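You operate a simulated robot arm through the tools that you are given. There is no shell and no other tool.

Carry out the task below with a simulated robot arm. There is one attempt and no reset: what you move stays moved.

Task
Unplug the reel lead and wind it in to 40 CM.
Fine: changeover knob to OFF before the plug moves; stand the plug on the white pad, wind in, then lock the brake. Set down upright: reel plug.
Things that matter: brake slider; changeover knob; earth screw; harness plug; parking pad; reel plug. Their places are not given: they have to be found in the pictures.

Only the result counts: the job must be done as asked and must still hold three seconds after the hand-in. Knocking over, shifting, dropping, spilling or breaking anything else fails it.

Robot
A 7-joint arm with a two-finger parallel gripper, fixed in place. Base frame: the origin is on the floor under the middle of its stand, x ahead of it, y to its left, z up. Readings come in mm, degrees, newtons and seconds.
With the tool pointing down near the work surface it reaches from about 240 to 680 mm from the base axis. Its first joint turns from -66.0 to 66.0 degrees. Payload 2.4 kg.
Tool frame: the origin (TCP) lies between the finger pads and is the grasp point; the fingertips stand 30 mm ahead of it; z points along the fingers, y is the line along which they close. The gripper opens to 94 mm. The fingers are 28 mm wide and 10 mm thick; the gripper's body (50 by 96 mm) begins 55 mm behind the TCP.
Orientation is that of the tool frame in the base frame, as [roll, pitch, yaw] about the fixed x, y, z axes, in that order (R = Rz(yaw) Ry(pitch) Rx(roll)). With the fingers straight down and closing along the base's y, the tool's x points along the base's -x, its y along +y and its z along -z.

Tools
- The arm moves only by the tool nudge_tool. Its argument "deltas" is a list of rows, each a list of 6 numbers: the shift along the tool's x, y, z in units of 50 mm (1.0 is 50 mm), then the turn, a rotation vector about the tool's x, y, z in units of 6 degrees (1.0 is 6 degrees). In form: [[x, y, z, rx, ry, rz], ...]. A call has 1 to 20 rows; each row shifts and turns the commanded pose from where the row before left it, along the tool's axes as they then stand. "hand" is the finger opening in mm, from 0 to 94, set as the call begins (left out, the last holds). A call with a number of a shift or a turn outside -1 to 1 is refused whole. Rows are played at 5 a second. More than 50 mm and 8.6 degrees between two rows, or a gripper value outside its range, and nothing of the call is played. A pose out of reach is approached as far as the arm can. The call stops where the force on the tool passes 70 N (or 10 N more than at its start, if that is more) or the arm is blocked; 0.2 s more then pass. Each finger travels about 153 mm/s and halts on what it meets, pressing with about 27 N; the grip force reading is that of the motor and also rises with nothing between the fingers. The clock runs only during rows and for 0.2 s after the last one: add rows that do not move to give the fingers time. It gives the time, the measured TCP pose, the force on the tool (base axes), the opening and the grip force at its end, in the units of the frame above (readings bear some noise), with the torque about the TCP (base axes, N m) and any sound that the robot's microphone picked up.
- Cameras (640 x 400 px; columns grow to the right, rows downward): "scene" is fixed at [42.7, 471.9, 1461.8]; the picture's right is [-0.74, -0.67, 0.00], its down [-0.28, 0.31, -0.91] and it looks along [0.61, -0.67, -0.42] (base axes); focal length 341 px, centre (320, 200). "wrist" rides on the gripper at [76, 14, -103] in the tool frame; the picture's right is [-0.18, 0.98, 0.00], its down [-0.75, -0.14, -0.64] and it looks along [-0.63, -0.12, 0.77] (tool axes); focal length 243 px, centre (320, 200).
- capture(camera): a new picture of that camera. No time passes.
- probe_pixels(camera, pixels): for up to 12 pixels [column, row] of the newest picture of that camera ("zoom" is the newest enlarged one), the place [x, y, z] in the base frame of the surface seen there, good to about 3 mm. No time passes.
- zoom(camera, box): a new picture of the part [left, top, right, bottom] of that camera's present view, enlarged. No time passes.
- close_job(): hands the job in; it is judged then, once.

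Leave the gripper open and the arm clear of the work at the hand-in unless told otherwise.

The tools are called after "Request:" as a command line: name --pt "numbers of a row" for each row, then --argument value for the rest, lists and objects as JSON in quotes. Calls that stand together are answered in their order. nudge_tool: Moves the arm, as the interface text tells. Its arguments: {"type":"object","properties":{"deltas":{"type":"array"},"hand":{"type":"number"}},"required":["deltas"]} The other tools are called the same way: capture (camera) takes a picture; probe_pixels (camera, pixels) gives the place of the surface under pixels of a picture; zoom (camera, box) takes an enlarged picture of a part of a camera's view; close_job () hands the job in.

At the start:

```text
t: 0.0
tool_pos: [312.6, 82.2, 1353.0]
tcp_rot: [179.9, 0.2, -180.0]
wrist_force: [0.1, -1.1, 0.4]
wrist_torque: [-0.03, 0.0, 0.01]
grip_width: 93.8
grasp_force: 0.0
```

scene: 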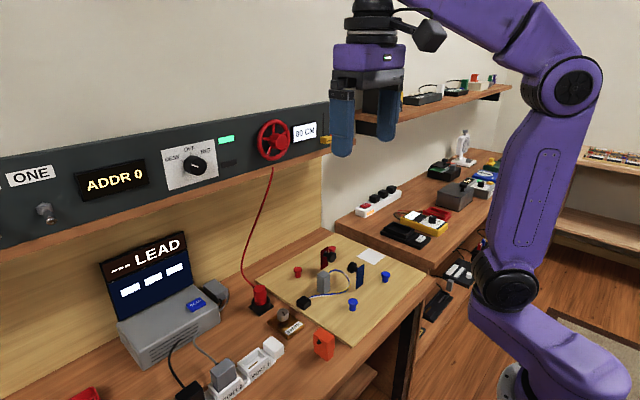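
wrist: 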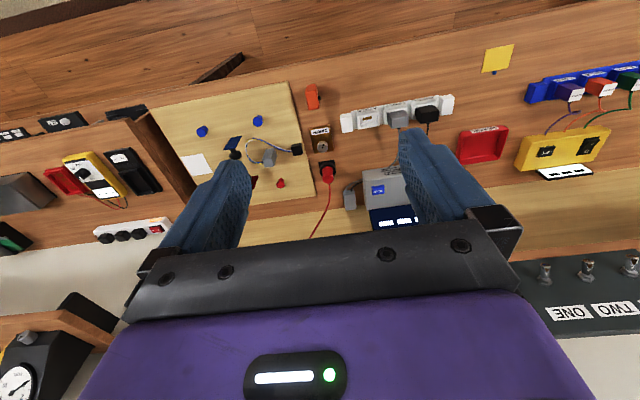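

I see a wall panel with a knob (around pixel 194,165), a red reel (273,140) with a red lead going down to a red plug (261,297). A display reads "80 CM" perhaps. I'll zoom in on these parts first.

Request:
zoom --camera "scene" --box '[140, 90, 350, 220]'

Request:
zoom --camera "scene" --box '[220, 220, 440, 370]'

Request:
zoom --camera "wrist" --box '[150, 70, 350, 240]'

Request:
zoom --camera "scene" --box '[0, 140, 220, 280]'

```text
3.05 times, centred on (245, 155) of scene
```

zoom: 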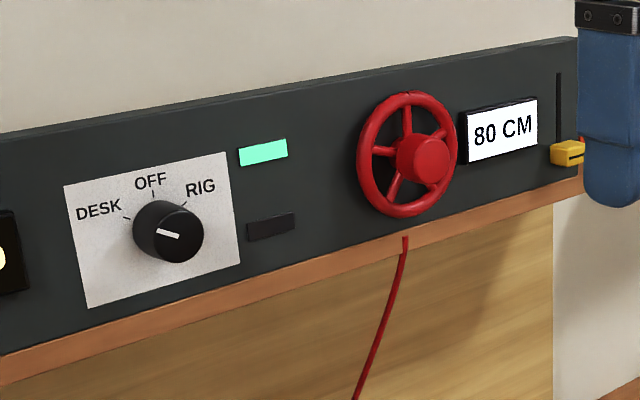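

```text
2.67 times, centred on (330, 295) of scene
```

zoom: 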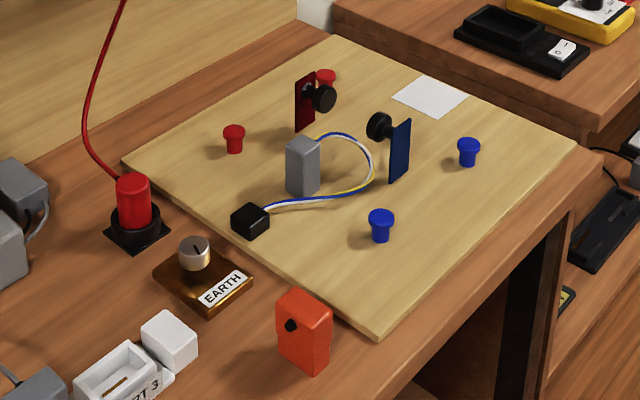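

```text
2.35 times, centred on (250, 155) of wrist
```

zoom: 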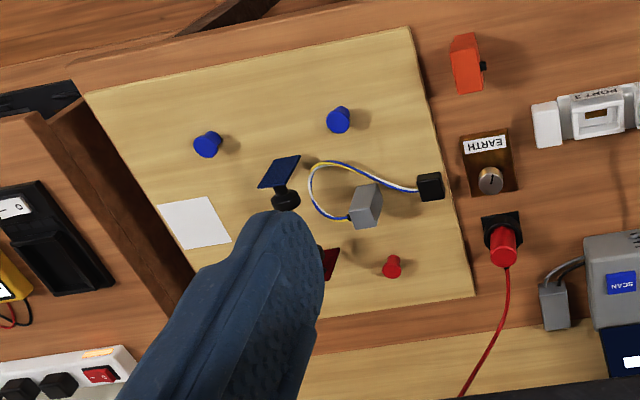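

```text
2.86 times, centred on (110, 210) of scene
```

zoom: 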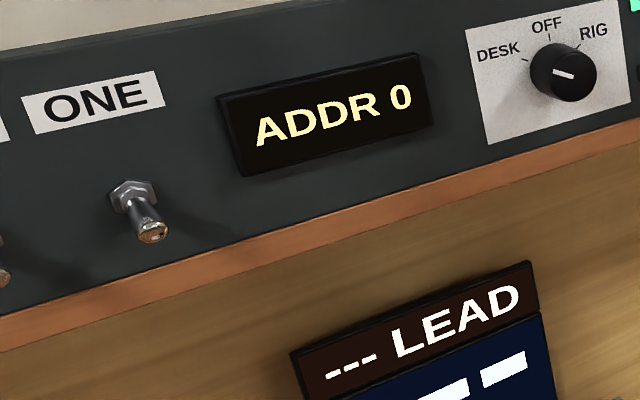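

The knob points to DESK; the reel reads 80 CM; the yellow brake slider sits low in its slot at the right of the panel. I'll probe key locations with the scene camera.

Request:
probe_pixels --camera "scene" --pixels '[[196, 166], [172, 170], [195, 150], [208, 170], [276, 141], [273, 121], [273, 160], [327, 140], [325, 128], [305, 131], [261, 290], [372, 256]]'

Request:
zoom --camera "scene" --box '[290, 90, 360, 170]'

Request:
zoom --camera "scene" --box '[160, 130, 230, 200]'

```text
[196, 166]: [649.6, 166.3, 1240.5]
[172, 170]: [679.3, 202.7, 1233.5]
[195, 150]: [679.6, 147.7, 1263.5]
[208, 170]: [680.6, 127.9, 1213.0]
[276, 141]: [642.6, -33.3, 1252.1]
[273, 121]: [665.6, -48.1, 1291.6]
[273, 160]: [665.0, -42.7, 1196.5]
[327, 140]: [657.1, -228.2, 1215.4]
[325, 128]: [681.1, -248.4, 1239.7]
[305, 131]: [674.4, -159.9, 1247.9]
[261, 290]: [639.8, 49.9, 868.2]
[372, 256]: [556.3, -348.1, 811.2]
```

```text
5.00 times, centred on (325, 130) of scene
```

zoom: 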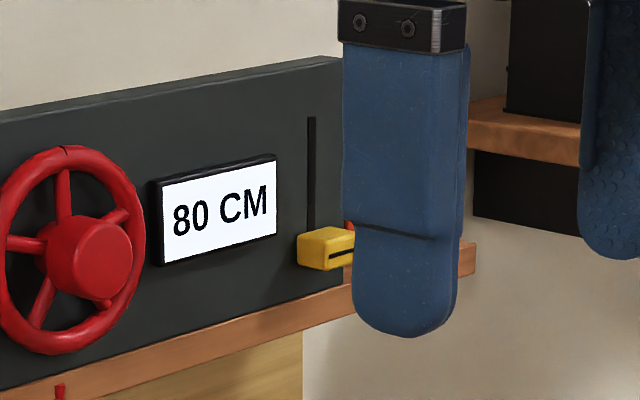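

```text
5.71 times, centred on (195, 165) of scene
```

zoom: 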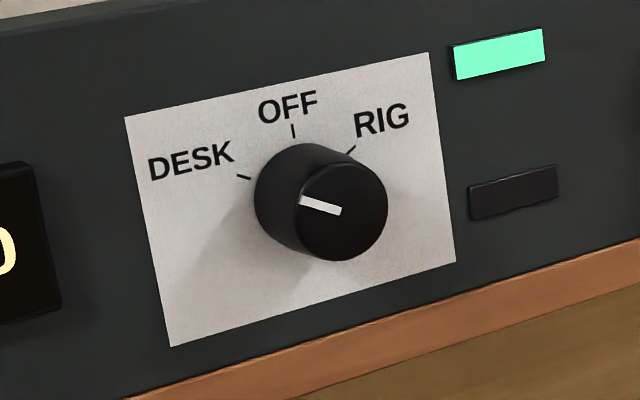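

The newest zoom is the knob. I'll probe its ticks, front face and rim to get the knob's axis and turn angle.

Request:
probe_pixels --camera "zoom" --pixels '[[243, 177], [293, 130], [349, 151], [343, 212], [343, 166], [340, 258], [300, 205], [384, 205], [308, 202], [338, 211], [259, 200], [300, 147]]'

Request:
probe_pixels --camera "scene" --pixels '[[359, 257], [372, 249], [384, 257], [370, 265], [261, 287], [263, 308], [273, 166], [262, 311], [258, 300], [330, 268], [390, 300], [300, 335]]'

```text
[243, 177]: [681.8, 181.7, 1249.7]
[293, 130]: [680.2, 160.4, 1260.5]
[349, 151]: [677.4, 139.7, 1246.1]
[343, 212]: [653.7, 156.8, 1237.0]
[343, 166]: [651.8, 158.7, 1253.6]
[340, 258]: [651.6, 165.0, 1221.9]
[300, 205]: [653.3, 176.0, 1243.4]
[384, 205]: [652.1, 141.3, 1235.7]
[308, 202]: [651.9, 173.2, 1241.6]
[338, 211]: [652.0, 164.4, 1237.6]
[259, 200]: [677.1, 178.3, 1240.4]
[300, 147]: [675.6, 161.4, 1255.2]
```

```text
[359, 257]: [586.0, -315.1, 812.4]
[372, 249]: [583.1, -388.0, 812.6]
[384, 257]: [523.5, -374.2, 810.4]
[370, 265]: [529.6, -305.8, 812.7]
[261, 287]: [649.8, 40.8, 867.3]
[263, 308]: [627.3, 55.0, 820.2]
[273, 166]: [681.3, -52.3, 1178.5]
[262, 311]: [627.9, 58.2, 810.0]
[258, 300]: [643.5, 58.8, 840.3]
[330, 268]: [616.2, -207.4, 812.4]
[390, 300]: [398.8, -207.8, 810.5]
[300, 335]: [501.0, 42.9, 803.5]
```

The panel face is x≈680, the knob's centre about (652,160,1238) and DESK→OFF is 60° clockwise. Now a closer look at the plug, the board around the pad, and the reel.

Request:
zoom --camera "scene" --box '[235, 260, 305, 330]'

Request:
zoom --camera "scene" --box '[310, 220, 430, 320]'

Request:
zoom --camera "wrist" --box '[260, 120, 380, 220]'

Request:
zoom --camera "scene" --box '[240, 100, 320, 180]'

```text
5.71 times, centred on (270, 295) of scene
```

zoom: 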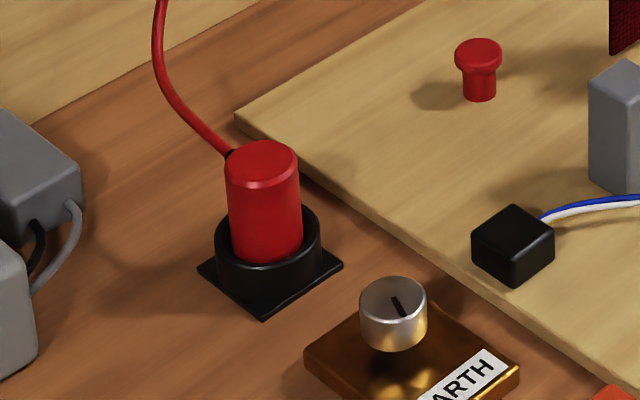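

```text
4.00 times, centred on (370, 270) of scene
```

zoom: 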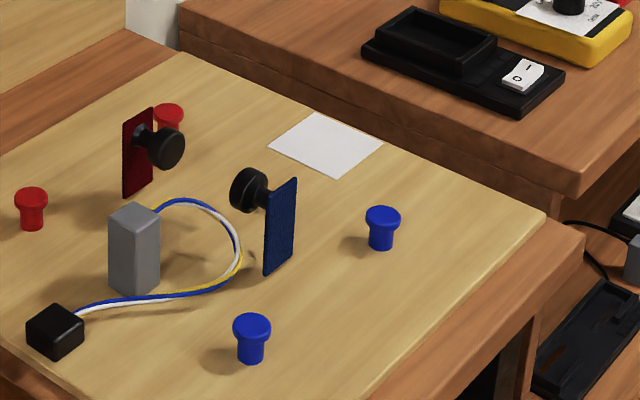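

```text
4.00 times, centred on (320, 170) of wrist
```

zoom: 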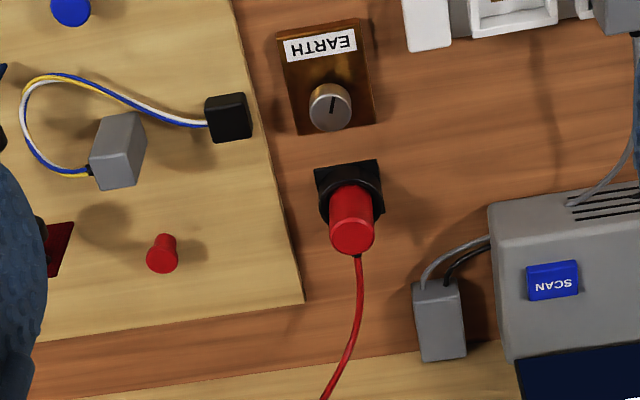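

```text
5.00 times, centred on (280, 140) of scene
```

zoom: 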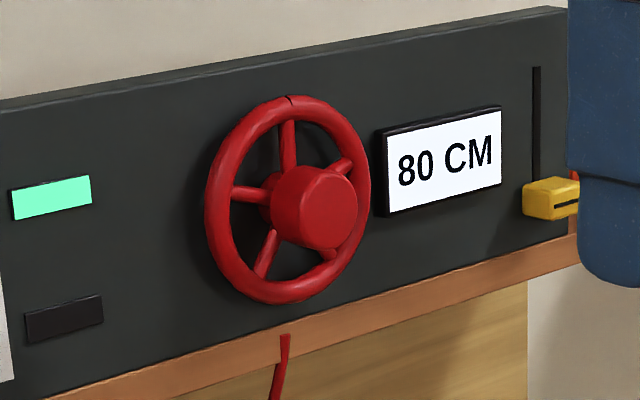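

The lead leaves the plug at its upper rim, on the +x/−y back side. I'll probe the reel hub, rim and brake in this zoom.

Request:
probe_pixels --camera "zoom" --pixels '[[327, 212], [298, 210], [357, 210], [327, 174], [327, 249], [288, 100], [266, 300], [208, 195], [367, 195], [545, 200], [537, 70], [574, 204]]'

Request:
probe_pixels --camera "scene" --pixels '[[266, 288], [257, 290], [263, 302], [254, 305], [264, 315], [278, 305], [303, 310], [277, 318], [298, 271], [325, 260], [340, 282], [322, 345]]'

```text
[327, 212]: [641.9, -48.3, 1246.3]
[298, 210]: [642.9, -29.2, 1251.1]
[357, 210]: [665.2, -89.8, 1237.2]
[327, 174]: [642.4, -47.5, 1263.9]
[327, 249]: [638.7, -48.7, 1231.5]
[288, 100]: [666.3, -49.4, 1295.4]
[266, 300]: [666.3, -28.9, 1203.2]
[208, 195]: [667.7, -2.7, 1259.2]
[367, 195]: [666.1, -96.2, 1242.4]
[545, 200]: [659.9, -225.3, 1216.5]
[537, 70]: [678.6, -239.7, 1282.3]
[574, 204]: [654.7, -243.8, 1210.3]
```

```text
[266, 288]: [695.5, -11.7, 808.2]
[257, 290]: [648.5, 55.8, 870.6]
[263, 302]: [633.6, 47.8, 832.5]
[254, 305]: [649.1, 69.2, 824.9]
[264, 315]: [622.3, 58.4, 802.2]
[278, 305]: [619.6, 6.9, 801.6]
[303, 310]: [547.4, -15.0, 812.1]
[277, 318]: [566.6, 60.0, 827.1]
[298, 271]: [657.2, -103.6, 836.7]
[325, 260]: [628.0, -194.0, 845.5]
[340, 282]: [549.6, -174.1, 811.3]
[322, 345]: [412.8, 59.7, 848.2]
```

Reel centre is about y=−50, z=1248, hub front x≈642, r≈17; the brake slider is at about (657,−235,1213) with a slot up to z≈1282. Next I move forward over y=160 and tip the tool to point at the panel (−90° about tool y), with the fingers at 60 mm.

Request:
nudge_tool --pt "-1 0.52 0 0 0 0" --pt "-1 0.52 0 0 0 0" --pt "-1 0.52 0 0 0 0" --pt "0 0 0 0 -1 0" --pt "0 0 0 0 -1 0" --pt "0 0 0 0 -1 0" --pt "0 0 0 0 -1 0" --pt "0 0 0 0 -1 0" --pt "0 0 0 0 -1 0" --pt "0 0 0 0 -1 0" --hand 60

```text
refused: row 1 steps farther than a row can; nothing moved
```

The first row's combined step was over 50 mm, so I'll use smaller steps.

Request:
nudge_tool --pt "-0.75 0.39 0 0 0 0" --pt "-0.75 0.39 0 0 0 0" --pt "-0.75 0.39 0 0 0 0" --pt "-0.75 0.39 0 0 0 0" --pt "0 0 0 0 -1 0" --pt "0 0 0 0 -1 0" --pt "0 0 0 0 -1 0" --pt "0 0 0 0 -1 0" --pt "0 0 0 0 -1 0" --pt "0 0 0 0 -1 0" --pt "0 0 0 0 -1 0" --hand 60

```text
t: 2.4
tool_pos: [426.7, 138.4, 1341.1]
tcp_rot: [179.8, 42.3, -180.0]
wrist_force: [0.8, -0.5, -0.1]
wrist_torque: [0.03, -0.01, 0.02]
grip_width: 59.9
grasp_force: 0.1
out of reach, approached as far as the arm can: row 3, 4
```

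The high, downward pose was at the reach limit, but the turn is at 42° now. I'll keep turning to 90° and lower toward the knob's height.

Request:
nudge_tool --pt "0 0 0 0 -1 0" --pt "0 0 0 0 -1 0" --pt "0 0 0 0 -1 0" --pt "0 0 0 0 -1 0" --pt "0 0 0 0 -1 0" --pt "0 0 0 0 -1 0" --pt "0 0 0 0 -1 0" --pt "0 0 0 0 -1 0" --pt "0 0 0 0 0 0"

```text
t: 4.4
tool_pos: [425.8, 138.2, 1341.2]
tcp_rot: [34.9, 89.8, 35.0]
wrist_force: [0.4, -0.4, -0.2]
wrist_torque: [-0.02, 0.02, 0.03]
grip_width: 60.2
grasp_force: 0.2
```

The tool now points at the panel (tool x is down, z forward). I'll move to in front of the knob, about (560,160,1238).

Request:
nudge_tool --pt "0.515 0.11 0.67 0 0 0" --pt "0.515 0.11 0.67 0 0 0" --pt "0.515 0.11 0.67 0 0 0" --pt "0.515 0.11 0.67 0 0 0" --pt "0 0 0 0 0 0"

Request:
capture --camera "wrist"

Request:
capture --camera "scene"

```text
t: 5.6
tool_pos: [560.2, 160.1, 1238.4]
tcp_rot: [38.4, 89.7, 38.5]
wrist_force: [0.0, -0.6, -0.5]
wrist_torque: [-0.01, 0.02, 0.01]
grip_width: 60.0
grasp_force: 0.0
```

```text
taken
```

wrist: 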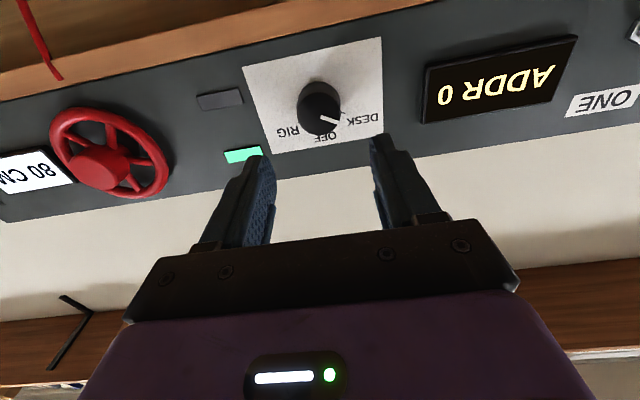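

```text
taken
```

scene: 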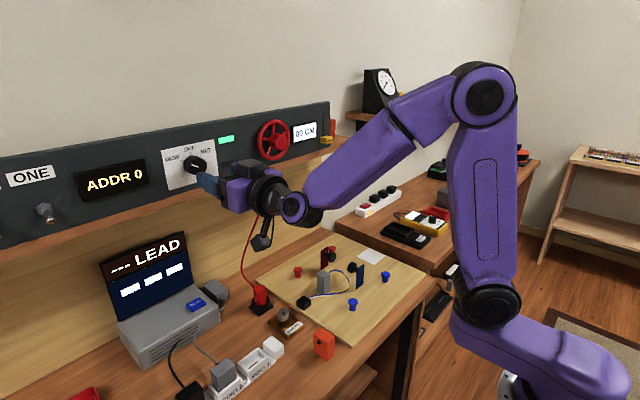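

The reach is fine. The wrist view shows the knob upside down between the fingers. I'll refine the knob's centre and look at the brake slider now that it is uncovered.

Request:
zoom --camera "scene" --box '[290, 90, 350, 160]'

Request:
zoom --camera "wrist" --box '[240, 40, 400, 160]'

```text
5.71 times, centred on (320, 125) of scene
```

zoom: 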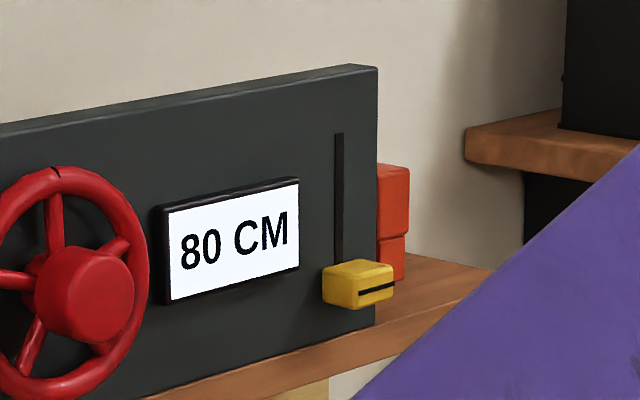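

```text
3.33 times, centred on (320, 100) of wrist
```

zoom: 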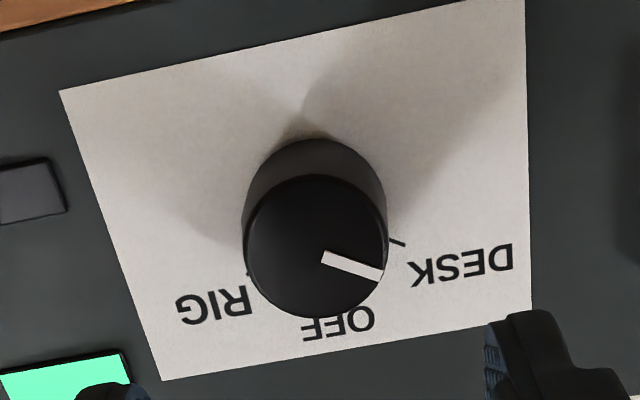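

I'll probe the knob face from the wrist zoom.

Request:
probe_pixels --camera "zoom" --pixels '[[316, 247], [248, 247], [384, 235], [315, 180], [318, 314], [325, 256], [378, 275], [397, 243], [246, 274]]'

```text
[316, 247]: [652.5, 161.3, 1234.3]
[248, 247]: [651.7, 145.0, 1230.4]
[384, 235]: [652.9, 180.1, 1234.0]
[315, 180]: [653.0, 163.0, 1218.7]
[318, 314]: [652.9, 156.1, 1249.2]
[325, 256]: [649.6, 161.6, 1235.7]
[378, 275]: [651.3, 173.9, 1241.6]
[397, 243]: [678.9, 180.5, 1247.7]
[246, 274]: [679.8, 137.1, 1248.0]
```

The knob's centre is about (y 160, z 1235.5), so I lower 3 mm and go forward 82 mm. The tips then stop 8 mm short of the panel, around the knob.

Request:
nudge_tool --pt "0.06 0 0.4 0 0 0" --pt "0 0 0.4 0 0 0" --pt "0 0 0.4 0 0 0" --pt "0 0 0.44 0 0 0" --pt "0 0 0 0 0 0"

Request:
capture --camera "wrist"

```text
t: 6.8
tool_pos: [643.4, 161.2, 1237.6]
tcp_rot: [38.0, 89.8, 38.0]
wrist_force: [-0.4, 0.5, 0.2]
wrist_torque: [-0.02, 0.03, -0.03]
grip_width: 60.2
grasp_force: 0.1
```

```text
taken
```

wrist: 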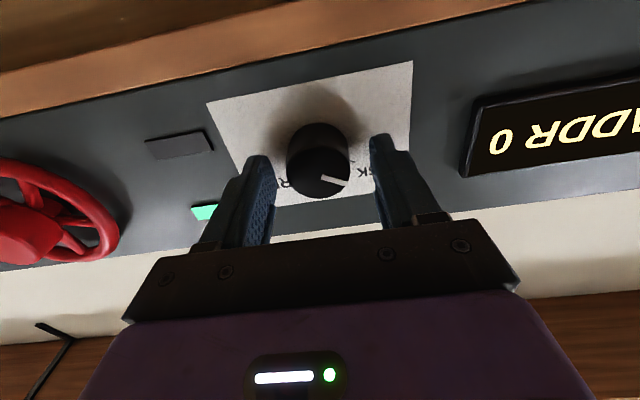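

The fingers straddle the knob. I correct 2 mm down and close gently on it.

Request:
nudge_tool --pt "0.04 0 0 0 0 0" --pt "0 0 0 0 0 0" --pt "0 0 0 0 0 0" --hand 60

Request:
nudge_tool --pt "0 0 0 0 0 0" --pt "0 0 0 0 0 0" --pt "0 0 0 0 0 0" --hand 10

```text
t: 7.6
tool_pos: [642.3, 160.9, 1233.3]
tcp_rot: [35.8, 89.9, 35.8]
wrist_force: [0.3, 0.5, 0.8]
wrist_torque: [0.0, 0.03, 0.03]
grip_width: 60.1
grasp_force: 0.0
```

```text
t: 8.4
tool_pos: [642.7, 159.9, 1235.5]
tcp_rot: [37.2, 89.8, 37.1]
wrist_force: [-0.3, -0.9, -0.5]
wrist_torque: [0.02, 0.0, 0.0]
grip_width: 36.8
grasp_force: 44.7
```

I've gripped the knob at 36.8 mm. Now I turn +60° about tool z, which is clockwise seen from the front.

Request:
nudge_tool --pt "0 0 0 0 0 1" --pt "0 0 0 0 0 1" --pt "0 0 0 0 0 1" --pt "0 0 0 0 0 1" --pt "0 0 0 0 0 1" --pt "0 0 0 0 0 1" --pt "0 0 0 0 0 1" --pt "0 0 0 0 0 1" --pt "0 0 0 0 0 1" --pt "0 0 0 0 0 1" --pt "0 0 0 0 0 0"

Request:
capture --camera "wrist"

Request:
zoom --camera "scene" --box '[140, 110, 260, 210]'

```text
t: 10.4
tool_pos: [649.0, 162.9, 1234.6]
tcp_rot: [91.5, 37.6, 89.8]
wrist_force: [-37.8, -13.8, -1.7]
wrist_torque: [0.23, -0.4, 0.17]
grip_width: 37.1
grasp_force: 45.1
out of reach, approached as far as the arm can: row 8, 9
stopped in row 9: the force on the tool passed its limit at 103 N (the readings are from after the stop); the commanded pose is now the measured one
```

```text
taken
```

wrist: 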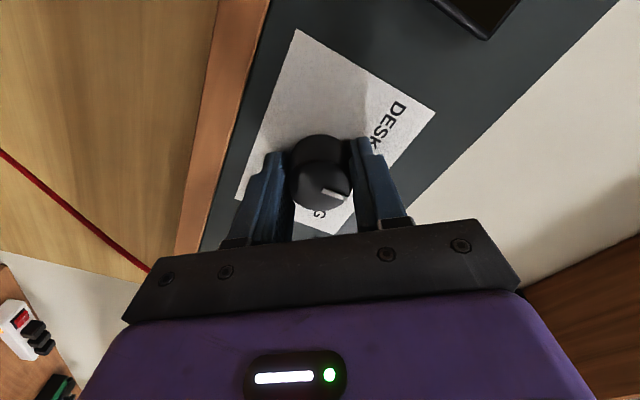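

```text
4.00 times, centred on (200, 160) of scene
```

zoom: 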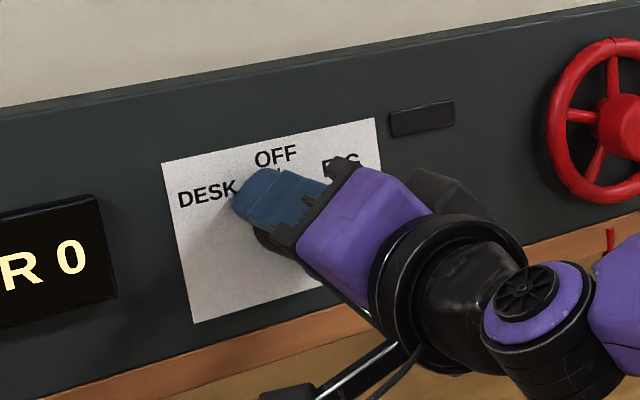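

The turn got to about 52° before the arm hit a limit and pushed lightly against the panel. The green light has gone out. I'll open the fingers, back off, and look at the pointer.

Request:
nudge_tool --pt "0 0 0 0 0 0" --pt "0 0 0 0 0 0" --pt "0 0 0 0 0 0" --hand 60

Request:
nudge_tool --pt "0 0 -0.5 0 0 0" --pt "0 0 -0.7 0 0 0" --pt "0 0 -0.7 0 0 -1" --pt "0 0 0 0 0 -1" --pt "0 0 0 0 0 -1" --pt "0 0 0 0 0 -1" --pt "0 0 0 0 0 0"

Request:
capture --camera "wrist"

Request:
zoom --camera "scene" --box '[140, 110, 260, 210]'

```text
t: 10.8
tool_pos: [648.8, 159.1, 1229.3]
tcp_rot: [91.9, 37.5, 89.8]
wrist_force: [-51.4, -20.8, -8.9]
wrist_torque: [0.24, -0.79, 0.63]
grip_width: 48.1
grasp_force: 0.1
stopped in row 2: the force on the tool passed its limit at 71 N (the readings are from after the stop); the commanded pose is now the measured one
```

```text
t: 12.4
tool_pos: [566.1, 176.7, 1249.2]
tcp_rot: [93.2, 61.7, 91.6]
wrist_force: [0.1, 0.4, 0.5]
wrist_torque: [0.01, 0.0, 0.02]
grip_width: 60.0
grasp_force: 0.0
out of reach, approached as far as the arm can: row 1, 2
```

```text
taken
```

wrist: 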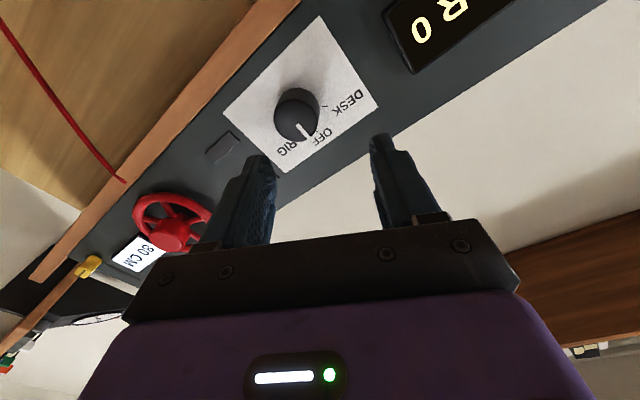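

```text
4.00 times, centred on (200, 160) of scene
```

zoom: 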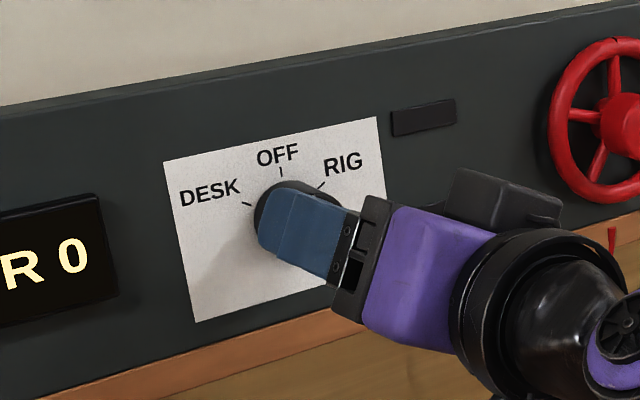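

Backed off cleanly. I'll zoom on the knob in the wrist view to read its pointer.

Request:
zoom --camera "wrist" --box '[220, 40, 380, 160]'

```text
3.33 times, centred on (300, 100) of wrist
```

zoom: 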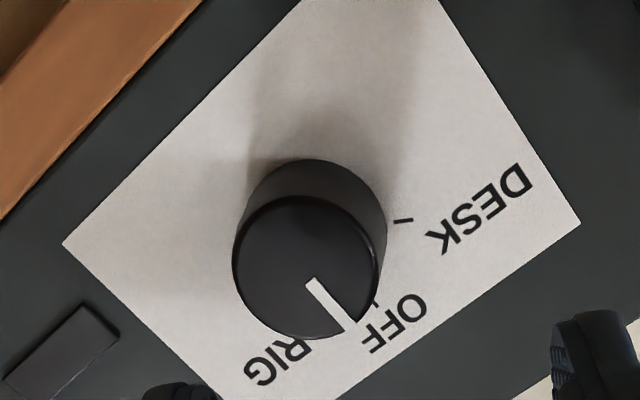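

Request:
probe_pixels --camera "zoom" --pixels '[[313, 282], [350, 326], [330, 302], [376, 305], [403, 220], [309, 262]]'

```text
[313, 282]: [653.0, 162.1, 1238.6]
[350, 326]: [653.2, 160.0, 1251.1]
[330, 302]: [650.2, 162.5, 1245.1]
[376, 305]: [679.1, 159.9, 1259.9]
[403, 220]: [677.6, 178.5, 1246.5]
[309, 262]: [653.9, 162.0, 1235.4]
```

The pointer runs from (162,1238) to (160,1251), i.e. straight up to OFF. Next is the plug; I'll probe the shelf edge above it and its neighbours for clearance.

Request:
capture --camera "scene"

Request:
probe_pixels --camera "scene" --pixels '[[120, 220], [120, 212], [60, 235], [213, 287], [222, 292], [214, 305], [185, 290], [283, 322], [282, 312], [290, 330], [303, 325], [250, 250]]'

```text
taken
```

scene: 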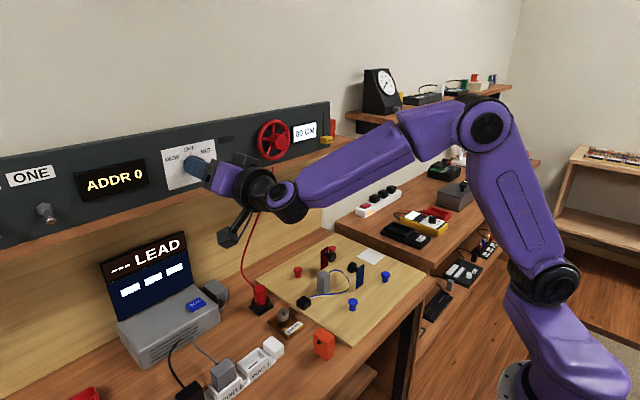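

```text
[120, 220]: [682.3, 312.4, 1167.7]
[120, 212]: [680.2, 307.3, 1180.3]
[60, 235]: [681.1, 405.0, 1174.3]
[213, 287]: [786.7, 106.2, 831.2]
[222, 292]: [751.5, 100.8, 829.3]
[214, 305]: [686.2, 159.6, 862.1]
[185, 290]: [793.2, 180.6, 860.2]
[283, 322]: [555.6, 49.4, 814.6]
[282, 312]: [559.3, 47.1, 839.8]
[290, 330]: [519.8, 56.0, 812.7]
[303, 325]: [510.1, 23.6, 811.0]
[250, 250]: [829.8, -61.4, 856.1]
```

The shelf's front edge is x≈681 and the way below it is open. I'll retreat from the panel, untwist 28°, and lower before pointing the tool down.

Request:
nudge_tool --pt "0 0 -0.6 0 0 -1" --pt "0 0 -0.6 0 0 -1" --pt "0 0 -0.6 0 0 -1" --pt "0 0 -0.2 0 0 -1" --pt "0 0 0 0 0 -0.72" --pt "0.9 -0.3 0 0 0 0" --pt "0.9 -0.3 0 0 0 0" --pt "0.9 -0.3 0 0 0 0" --pt "0.9 -0.3 0 0 0 0" --pt "0 0 0 0 0 0"

```text
t: 14.7
tool_pos: [461.0, 119.8, 1072.5]
tcp_rot: [178.3, 88.6, 177.0]
wrist_force: [0.4, -0.1, 0.1]
wrist_torque: [-0.02, -0.03, 0.0]
grip_width: 59.8
grasp_force: 0.1
```

Now turning the tool to point down, moving across to y≈50 at the same time.

Request:
nudge_tool --pt "0 -0.094 0 0 1 0" --pt "0 -0.094 0 0 1 0" --pt "0 -0.094 0 0 1 0" --pt "0 -0.094 0 0 1 0" --pt "0 -0.094 0 0 1 0" --pt "0 -0.094 0 0 1 0" --pt "0 -0.094 0 0 1 0" --pt "0 -0.094 0 0 1 0" --pt "0 -0.094 0 0 1 0" --pt "0 -0.094 0 0 1 0" --pt "0 -0.094 0 0 1 0" --pt "0 -0.094 0 0 1 0" --pt "0 -0.094 0 0 1 0" --pt "0 -0.094 0 0 1 0" --pt "0 -0.094 0 0 0.77 0" --pt "0 0 0 0 0 0" --hand 70

Request:
capture --camera "wrist"

```text
t: 18.1
tool_pos: [458.0, 49.0, 1071.5]
tcp_rot: [180.0, -0.3, 178.7]
wrist_force: [-0.6, 1.5, -0.3]
wrist_torque: [0.01, -0.05, -0.01]
grip_width: 70.0
grasp_force: 0.1
```

```text
taken
```

wrist: 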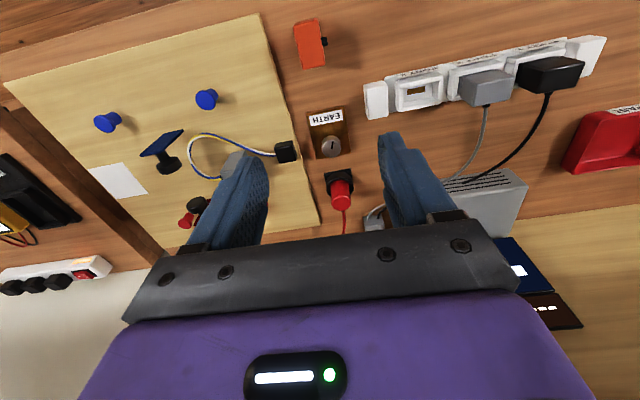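

The tool points down again. I'll zoom on the plug here to measure its axis.

Request:
zoom --camera "wrist" --box '[290, 130, 390, 240]'

Request:
zoom --camera "scene" --box '[225, 150, 325, 330]'

```text
3.64 times, centred on (340, 185) of wrist
```

zoom: 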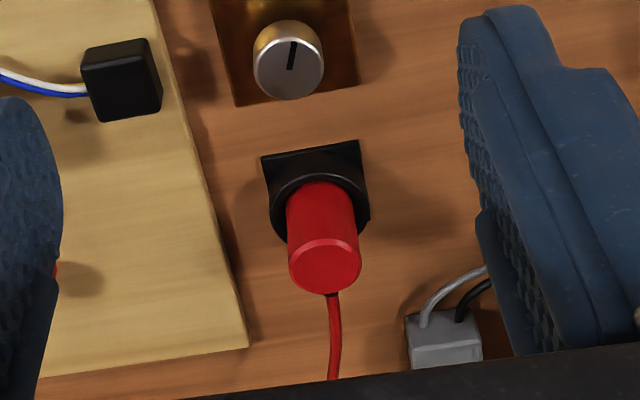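

```text
2.22 times, centred on (275, 240) of scene
```

zoom: 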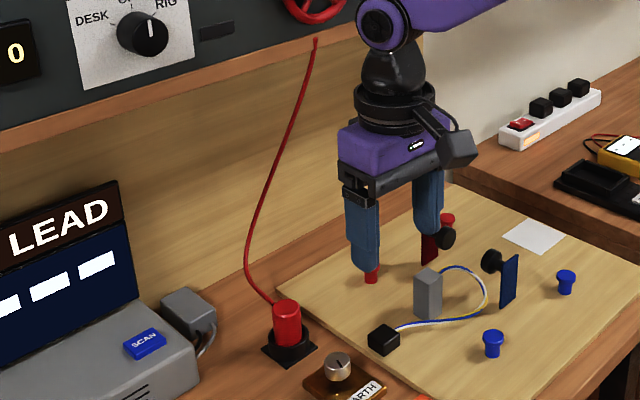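

I'll probe the plug's top face, sides and socket ring in the wrist picture, plus the lead.

Request:
probe_pixels --camera "wrist" --pixels '[[341, 203], [333, 201], [350, 201], [342, 208], [341, 197], [341, 188], [341, 180], [341, 176], [331, 183], [352, 186], [342, 220]]'

Request:
probe_pixels --camera "zoom" --pixels '[[287, 305], [290, 325], [288, 346], [276, 307], [300, 307], [247, 257], [285, 130], [270, 302], [271, 343], [305, 345], [290, 362]]'

```text
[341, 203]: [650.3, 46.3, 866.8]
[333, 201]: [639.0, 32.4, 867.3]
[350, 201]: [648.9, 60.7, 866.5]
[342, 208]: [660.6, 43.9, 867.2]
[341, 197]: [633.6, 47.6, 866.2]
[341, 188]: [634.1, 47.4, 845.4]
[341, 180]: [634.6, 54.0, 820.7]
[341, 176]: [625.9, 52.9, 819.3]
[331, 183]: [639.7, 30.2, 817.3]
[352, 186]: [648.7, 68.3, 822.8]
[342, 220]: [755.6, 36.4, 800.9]
```

```text
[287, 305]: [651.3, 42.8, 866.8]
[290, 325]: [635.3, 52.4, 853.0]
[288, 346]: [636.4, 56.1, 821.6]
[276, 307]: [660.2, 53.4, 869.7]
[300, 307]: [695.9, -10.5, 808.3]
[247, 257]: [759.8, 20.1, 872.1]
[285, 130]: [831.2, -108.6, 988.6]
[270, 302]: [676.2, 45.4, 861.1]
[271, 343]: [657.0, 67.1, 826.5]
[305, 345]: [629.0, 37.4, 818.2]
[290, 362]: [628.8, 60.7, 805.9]
```

The plug's axis is about (649, 46.5), top z≈867, ring top z≈822, radius ≈15; the lead leaves on the +x side, clear of fingers closing along y. I'll move above it to about (649,46.5,960).

Request:
nudge_tool --pt "-0.764 -0.01 0.444 0 0 0.1" --pt "-0.764 -0.01 0.444 0 0 0.1" --pt "-0.764 -0.01 0.444 0 0 0" --pt "-0.764 -0.01 0.444 0 0 0" --pt "-0.764 -0.01 0.444 0 0 0" --pt "0 0 0 0 0 0" --hand 60

Request:
capture --camera "wrist"

Request:
capture --camera "scene"

```text
t: 19.4
tool_pos: [648.3, 36.8, 960.1]
tcp_rot: [180.0, -0.2, 177.5]
wrist_force: [-1.1, -0.1, -0.2]
wrist_torque: [0.03, 0.0, -0.02]
grip_width: 60.0
grasp_force: 0.0
```

```text
taken
```

wrist: 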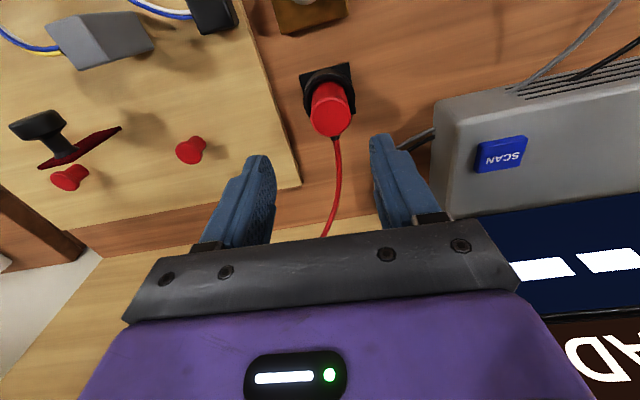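

```text
taken
```

scene: 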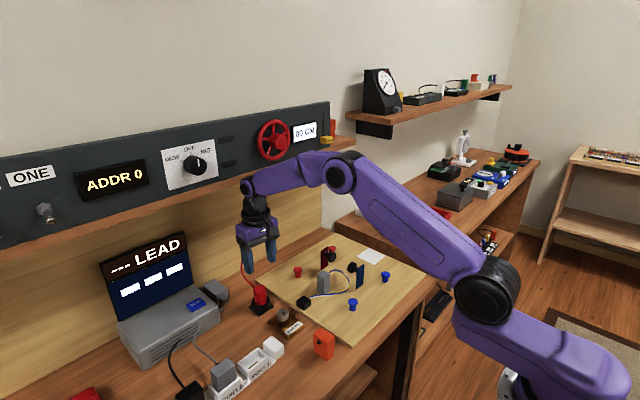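

The position is 10 mm off in y with a 2.5° yaw. I'll probe the plug top again from this closer view before correcting.

Request:
probe_pixels --camera "wrist" --pixels '[[333, 118], [314, 114], [353, 114], [334, 132], [332, 104], [324, 95], [310, 88], [348, 84]]'

Request:
zoom --camera "wrist" --box '[280, 50, 390, 150]'

```text
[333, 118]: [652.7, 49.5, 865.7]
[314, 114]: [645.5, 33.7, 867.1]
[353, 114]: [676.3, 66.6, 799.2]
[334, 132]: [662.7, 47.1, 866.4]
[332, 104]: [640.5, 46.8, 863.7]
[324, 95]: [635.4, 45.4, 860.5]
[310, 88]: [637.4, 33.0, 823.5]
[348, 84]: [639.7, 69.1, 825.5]
```

```text
4.00 times, centred on (335, 100) of wrist
```

zoom: 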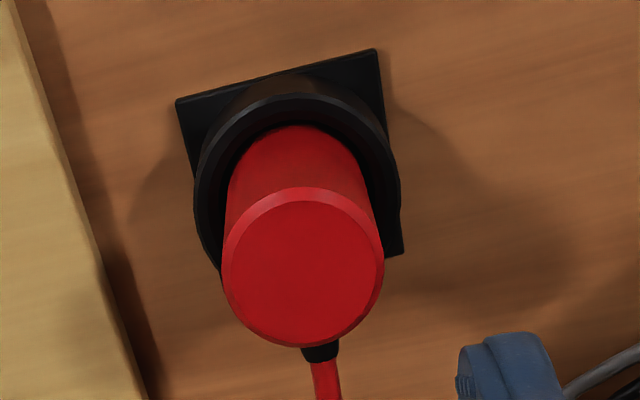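

The plug's centre is about (649,48). I correct yaw and y and go down to z≈900.

Request:
nudge_tool --pt "0 0.22 0 0 0 -0.42" --pt "0 0 0.6 0 0 0" --pt "0 0 0.6 0 0 0" --pt "0 0 0 0 0 0"

Request:
capture --camera "wrist"

```text
t: 20.4
tool_pos: [649.4, 49.0, 899.4]
tcp_rot: [-179.9, -0.1, 180.0]
wrist_force: [0.1, 0.0, -0.7]
wrist_torque: [0.01, 0.01, 0.0]
grip_width: 60.1
grasp_force: 0.0
```

```text
taken
```

wrist: 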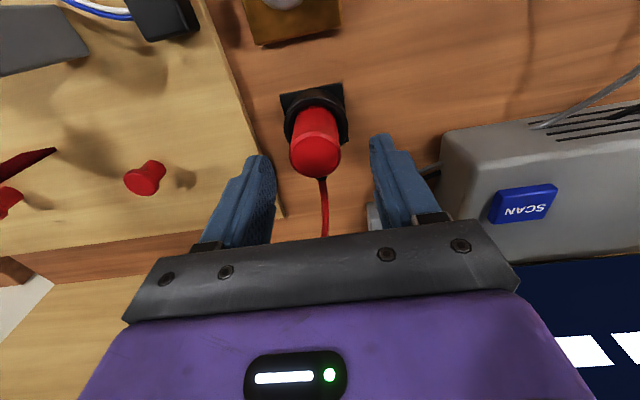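

The plug sits about 2 mm toward −y of the finger midline. I shift −2 mm and go down to z≈858.

Request:
nudge_tool --pt "0 -0.04 0.4 0 0 0" --pt "0 0 0.42 0 0 0" --pt "0 0 0 0 0 0"

Request:
zoom --camera "scene" --box '[215, 220, 315, 330]'

Request:
capture --camera "wrist"

```text
t: 21.2
tool_pos: [649.9, 48.5, 859.2]
tcp_rot: [179.9, 0.0, 180.0]
wrist_force: [0.1, 0.9, 0.3]
wrist_torque: [-0.03, -0.01, -0.02]
grip_width: 60.1
grasp_force: 0.1
```

```text
3.64 times, centred on (265, 275) of scene
```

zoom: 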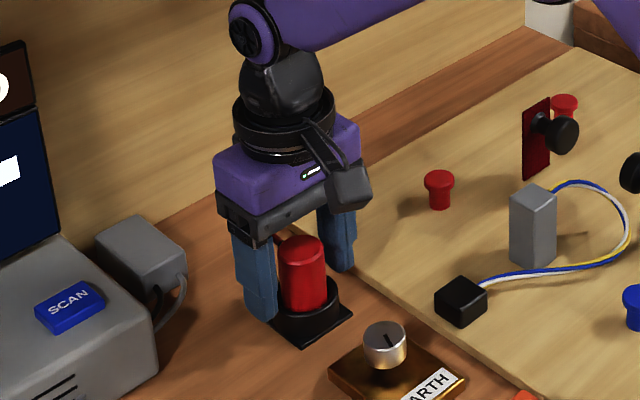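

```text
taken
```

wrist: 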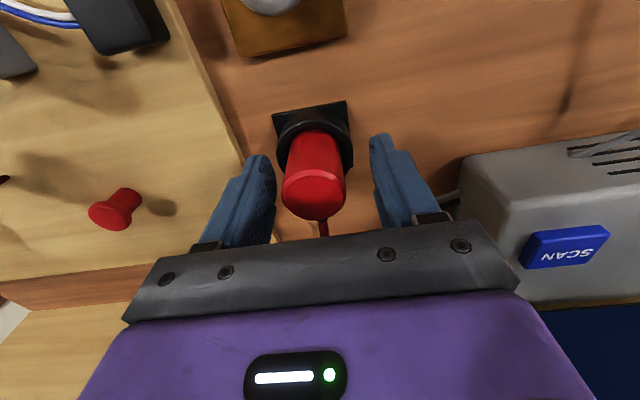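

The plug is about 3 mm toward −y of centre (column 314 against 320). I shift −2.5 mm, then close on it.

Request:
nudge_tool --pt "0 -0.05 0 0 0 0" --pt "0 0 0 0 0 0"

Request:
nudge_tool --pt "0 0 0 0 0 0" --pt "0 0 0 0 0 0" --pt "0 0 0 0 0 0" --hand 10

```text
t: 21.9
tool_pos: [649.1, 46.0, 859.4]
tcp_rot: [-180.0, -0.1, 180.0]
wrist_force: [-0.7, 0.2, 0.1]
wrist_torque: [0.0, 0.01, 0.03]
grip_width: 60.0
grasp_force: 0.1
```

```text
t: 22.6
tool_pos: [648.1, 46.5, 859.5]
tcp_rot: [-180.0, -0.1, 180.0]
wrist_force: [-0.1, -0.1, 0.3]
wrist_torque: [0.04, -0.01, -0.01]
grip_width: 33.4
grasp_force: 26.8
```

I'm holding the plug at 33.4 mm with no side load. Now I pull straight up in small steps, watching the force.

Request:
nudge_tool --pt "0 0 -0.1 0 0 0" --pt "0 0 -0.1 0 0 0" --pt "0 0 -0.1 0 0 0" --pt "0 0 -0.1 0 0 0" --pt "0 0 -0.1 0 0 0"

```text
t: 23.9
tool_pos: [650.4, 46.8, 883.8]
tcp_rot: [180.0, -0.3, 180.0]
wrist_force: [0.5, -1.0, -6.4]
wrist_torque: [-0.02, 0.01, -0.03]
grip_width: 32.5
grasp_force: 27.0
```

The force is −6.4 N and the grip holds. I'll check whether the plug came with the fingers.

Request:
zoom --camera "scene" --box '[215, 220, 315, 330]'

Request:
capture --camera "wrist"

```text
3.64 times, centred on (265, 275) of scene
```

zoom: 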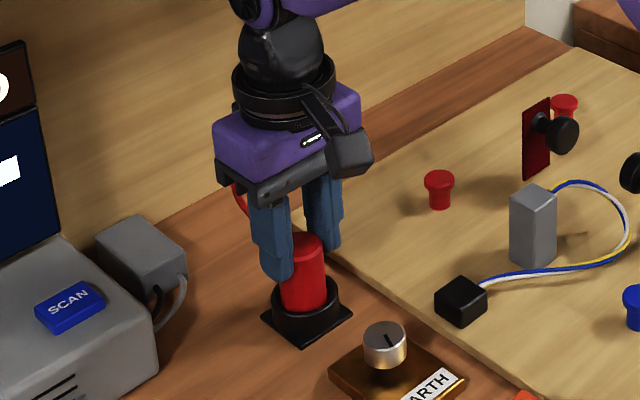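

```text
taken
```

wrist: 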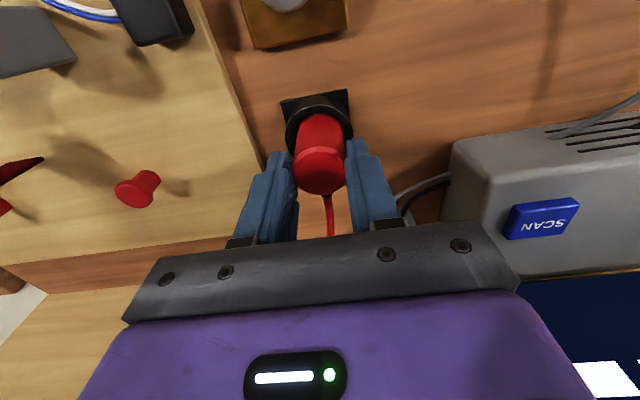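

The plug seems not to have risen: the fingers slid up it. I'll check the height of the plug's top.

Request:
probe_pixels --camera "wrist" --pixels '[[319, 172], [320, 160], [319, 140], [319, 115]]'

Request:
probe_pixels --camera "zoom" --pixels '[[305, 243], [305, 265], [305, 310], [300, 330]]'

Request:
zoom --camera "wrist" --box '[260, 70, 380, 220]'

```text
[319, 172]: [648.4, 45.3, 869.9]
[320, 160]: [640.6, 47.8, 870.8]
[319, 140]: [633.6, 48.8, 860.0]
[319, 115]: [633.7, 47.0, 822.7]
```

```text
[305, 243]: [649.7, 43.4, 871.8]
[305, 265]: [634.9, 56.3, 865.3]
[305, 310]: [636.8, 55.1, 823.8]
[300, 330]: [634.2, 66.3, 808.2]
```

```text
2.67 times, centred on (320, 145) of wrist
```

zoom: 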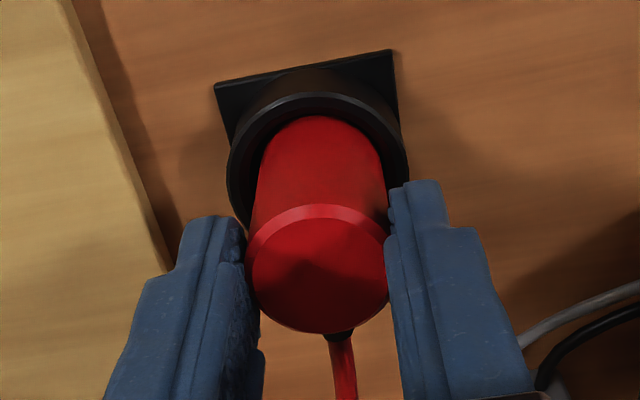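

The top is now at ~870, about 3 mm up, so it moves but the grip slipped. I'll open, go back down to z≈857, close fully, and pull more slowly.

Request:
nudge_tool --pt "0 0 0 0 0 0" --pt "0 0 0.27 0 0 0" --pt "0 0 0.26 0 0 0" --pt "0 0 0 0 0 0" --hand 50

Request:
nudge_tool --pt "0 0 0 0 0 0" --pt "0 0 0 0 0 0" --pt "0 0 0 0 0 0" --pt "0 0 0 0 0 0" --pt "0 0 0 0 0 0" --pt "0 0 0 0 0 0" --hand 0

Request:
nudge_tool --pt "0 0 -0.02 0 0 0" --pt "0 0 -0.02 0 0 0" --pt "0 0 -0.02 0 0 0" --pt "0 0 -0.02 0 0 0" --pt "0 0 -0.02 0 0 0" --pt "0 0 -0.02 0 0 0"

```text
t: 24.9
tool_pos: [650.0, 46.2, 858.0]
tcp_rot: [-179.9, -0.1, -180.0]
wrist_force: [0.4, 0.0, 0.0]
wrist_torque: [0.01, 0.0, -0.01]
grip_width: 49.9
grasp_force: 0.1
```

```text
t: 26.2
tool_pos: [649.8, 46.2, 857.7]
tcp_rot: [-180.0, -0.1, 180.0]
wrist_force: [0.6, -0.4, 0.4]
wrist_torque: [0.01, 0.01, 0.0]
grip_width: 32.7
grasp_force: 27.3
```

```text
t: 27.6
tool_pos: [648.8, 46.1, 864.1]
tcp_rot: [180.0, -0.1, -179.9]
wrist_force: [-0.9, -0.1, -6.2]
wrist_torque: [0.03, 0.01, 0.0]
grip_width: 32.9
grasp_force: 27.1
```

A steady −6.2 N at 6 mm up. I'll check whether the plug is moving with the fingers this time.

Request:
capture --camera "wrist"

Request:
probe_pixels --camera "wrist" --pixels '[[319, 190], [320, 182], [318, 198], [319, 150]]'

```text
taken
```

wrist: 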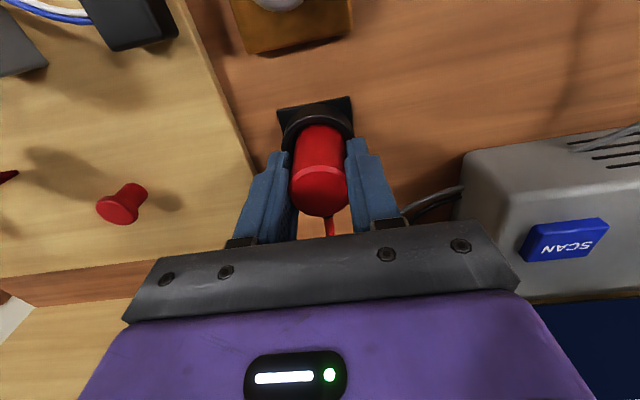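

```text
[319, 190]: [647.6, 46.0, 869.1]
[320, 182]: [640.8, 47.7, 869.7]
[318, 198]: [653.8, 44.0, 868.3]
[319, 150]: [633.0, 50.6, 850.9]
```

Ambiguous at this scale. I'll pull 10 mm more and compare again.

Request:
nudge_tool --pt "0 0 -0.03 0 0 0" --pt "0 0 -0.03 0 0 0" --pt "0 0 -0.03 0 0 0" --pt "0 0 -0.03 0 0 0" --pt "0 0 -0.03 0 0 0" --pt "0 0 -0.03 0 0 0" --pt "0 0 -0.02 0 0 0"

Request:
capture --camera "wrist"

Request:
zoom --camera "scene" --box '[235, 260, 295, 325]'

```text
t: 29.2
tool_pos: [647.9, 46.4, 874.8]
tcp_rot: [-180.0, -0.2, -180.0]
wrist_force: [-0.1, 0.9, -0.8]
wrist_torque: [-0.01, -0.02, 0.03]
grip_width: 32.6
grasp_force: 26.7
```

```text
taken
```

wrist: 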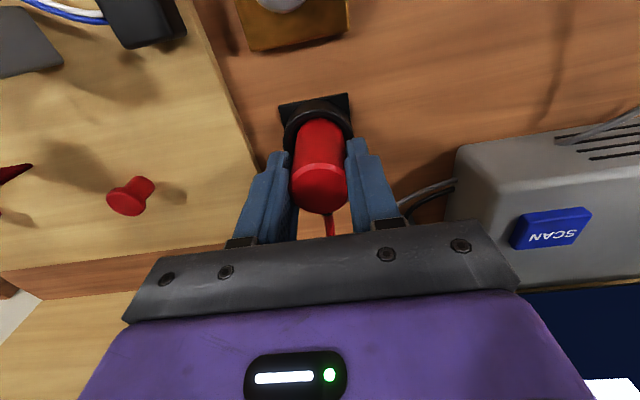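

```text
6.15 times, centred on (265, 292) of scene
```

zoom: 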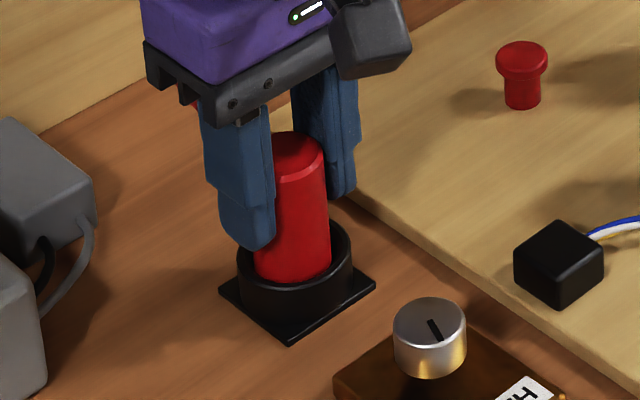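

The force has dropped to −0.8 N, and more of the plug shows above the ring, so it looks free. I'll probe its top and bottom.

Request:
probe_pixels --camera "zoom" --pixels '[[298, 150], [305, 185], [298, 262], [292, 275], [300, 290], [330, 250]]'

Request:
probe_pixels --camera "wrist" --pixels '[[319, 185], [320, 177], [318, 195], [319, 140]]'

```text
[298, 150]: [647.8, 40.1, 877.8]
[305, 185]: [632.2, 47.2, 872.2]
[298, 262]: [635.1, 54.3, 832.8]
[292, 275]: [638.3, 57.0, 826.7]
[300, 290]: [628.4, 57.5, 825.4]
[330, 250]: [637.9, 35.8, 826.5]
```

```text
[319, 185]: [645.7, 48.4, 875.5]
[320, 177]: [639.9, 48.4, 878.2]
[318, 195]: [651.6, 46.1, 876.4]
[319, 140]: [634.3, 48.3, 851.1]
```

The plug's top is at ~877, so it has come up 10 mm and is held about 2 mm above the TCP. I'll keep lifting slowly.

Request:
nudge_tool --pt "0 0 -0.06 0 0 0" --pt "0 0 -0.06 0 0 0" --pt "0 0 -0.1 0 0 0" --pt "0 0 -0.2 0 0 0" --pt "0 0 -0.3 0 0 0" --pt "0 0 -0.4 0 0 0" --pt "0 0 -0.4 0 0 0" --pt "0 0 0 0 0 0"

Request:
capture --camera "scene"

Request:
zoom --camera "scene" --box '[225, 220, 305, 320]'

```text
t: 31.1
tool_pos: [648.1, 48.5, 952.1]
tcp_rot: [-180.0, -0.2, 180.0]
wrist_force: [0.4, 0.5, -0.6]
wrist_torque: [0.02, -0.01, 0.02]
grip_width: 32.7
grasp_force: 27.3
```

```text
taken
```

scene: 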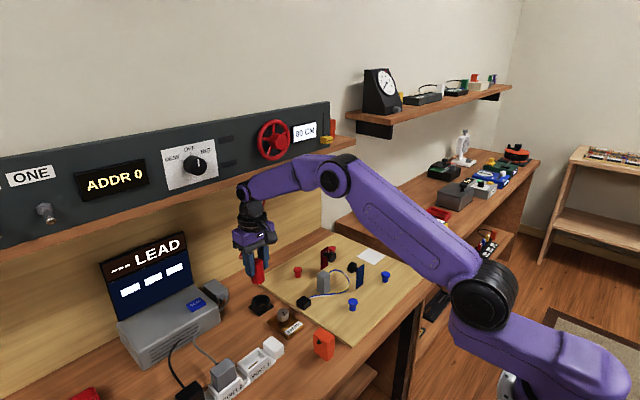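

```text
4.00 times, centred on (265, 270) of scene
```

zoom: 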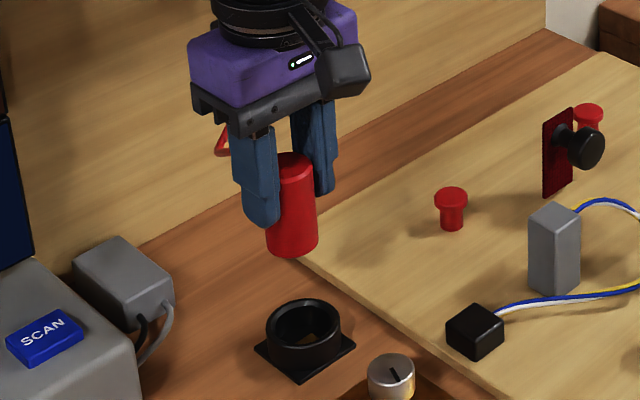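

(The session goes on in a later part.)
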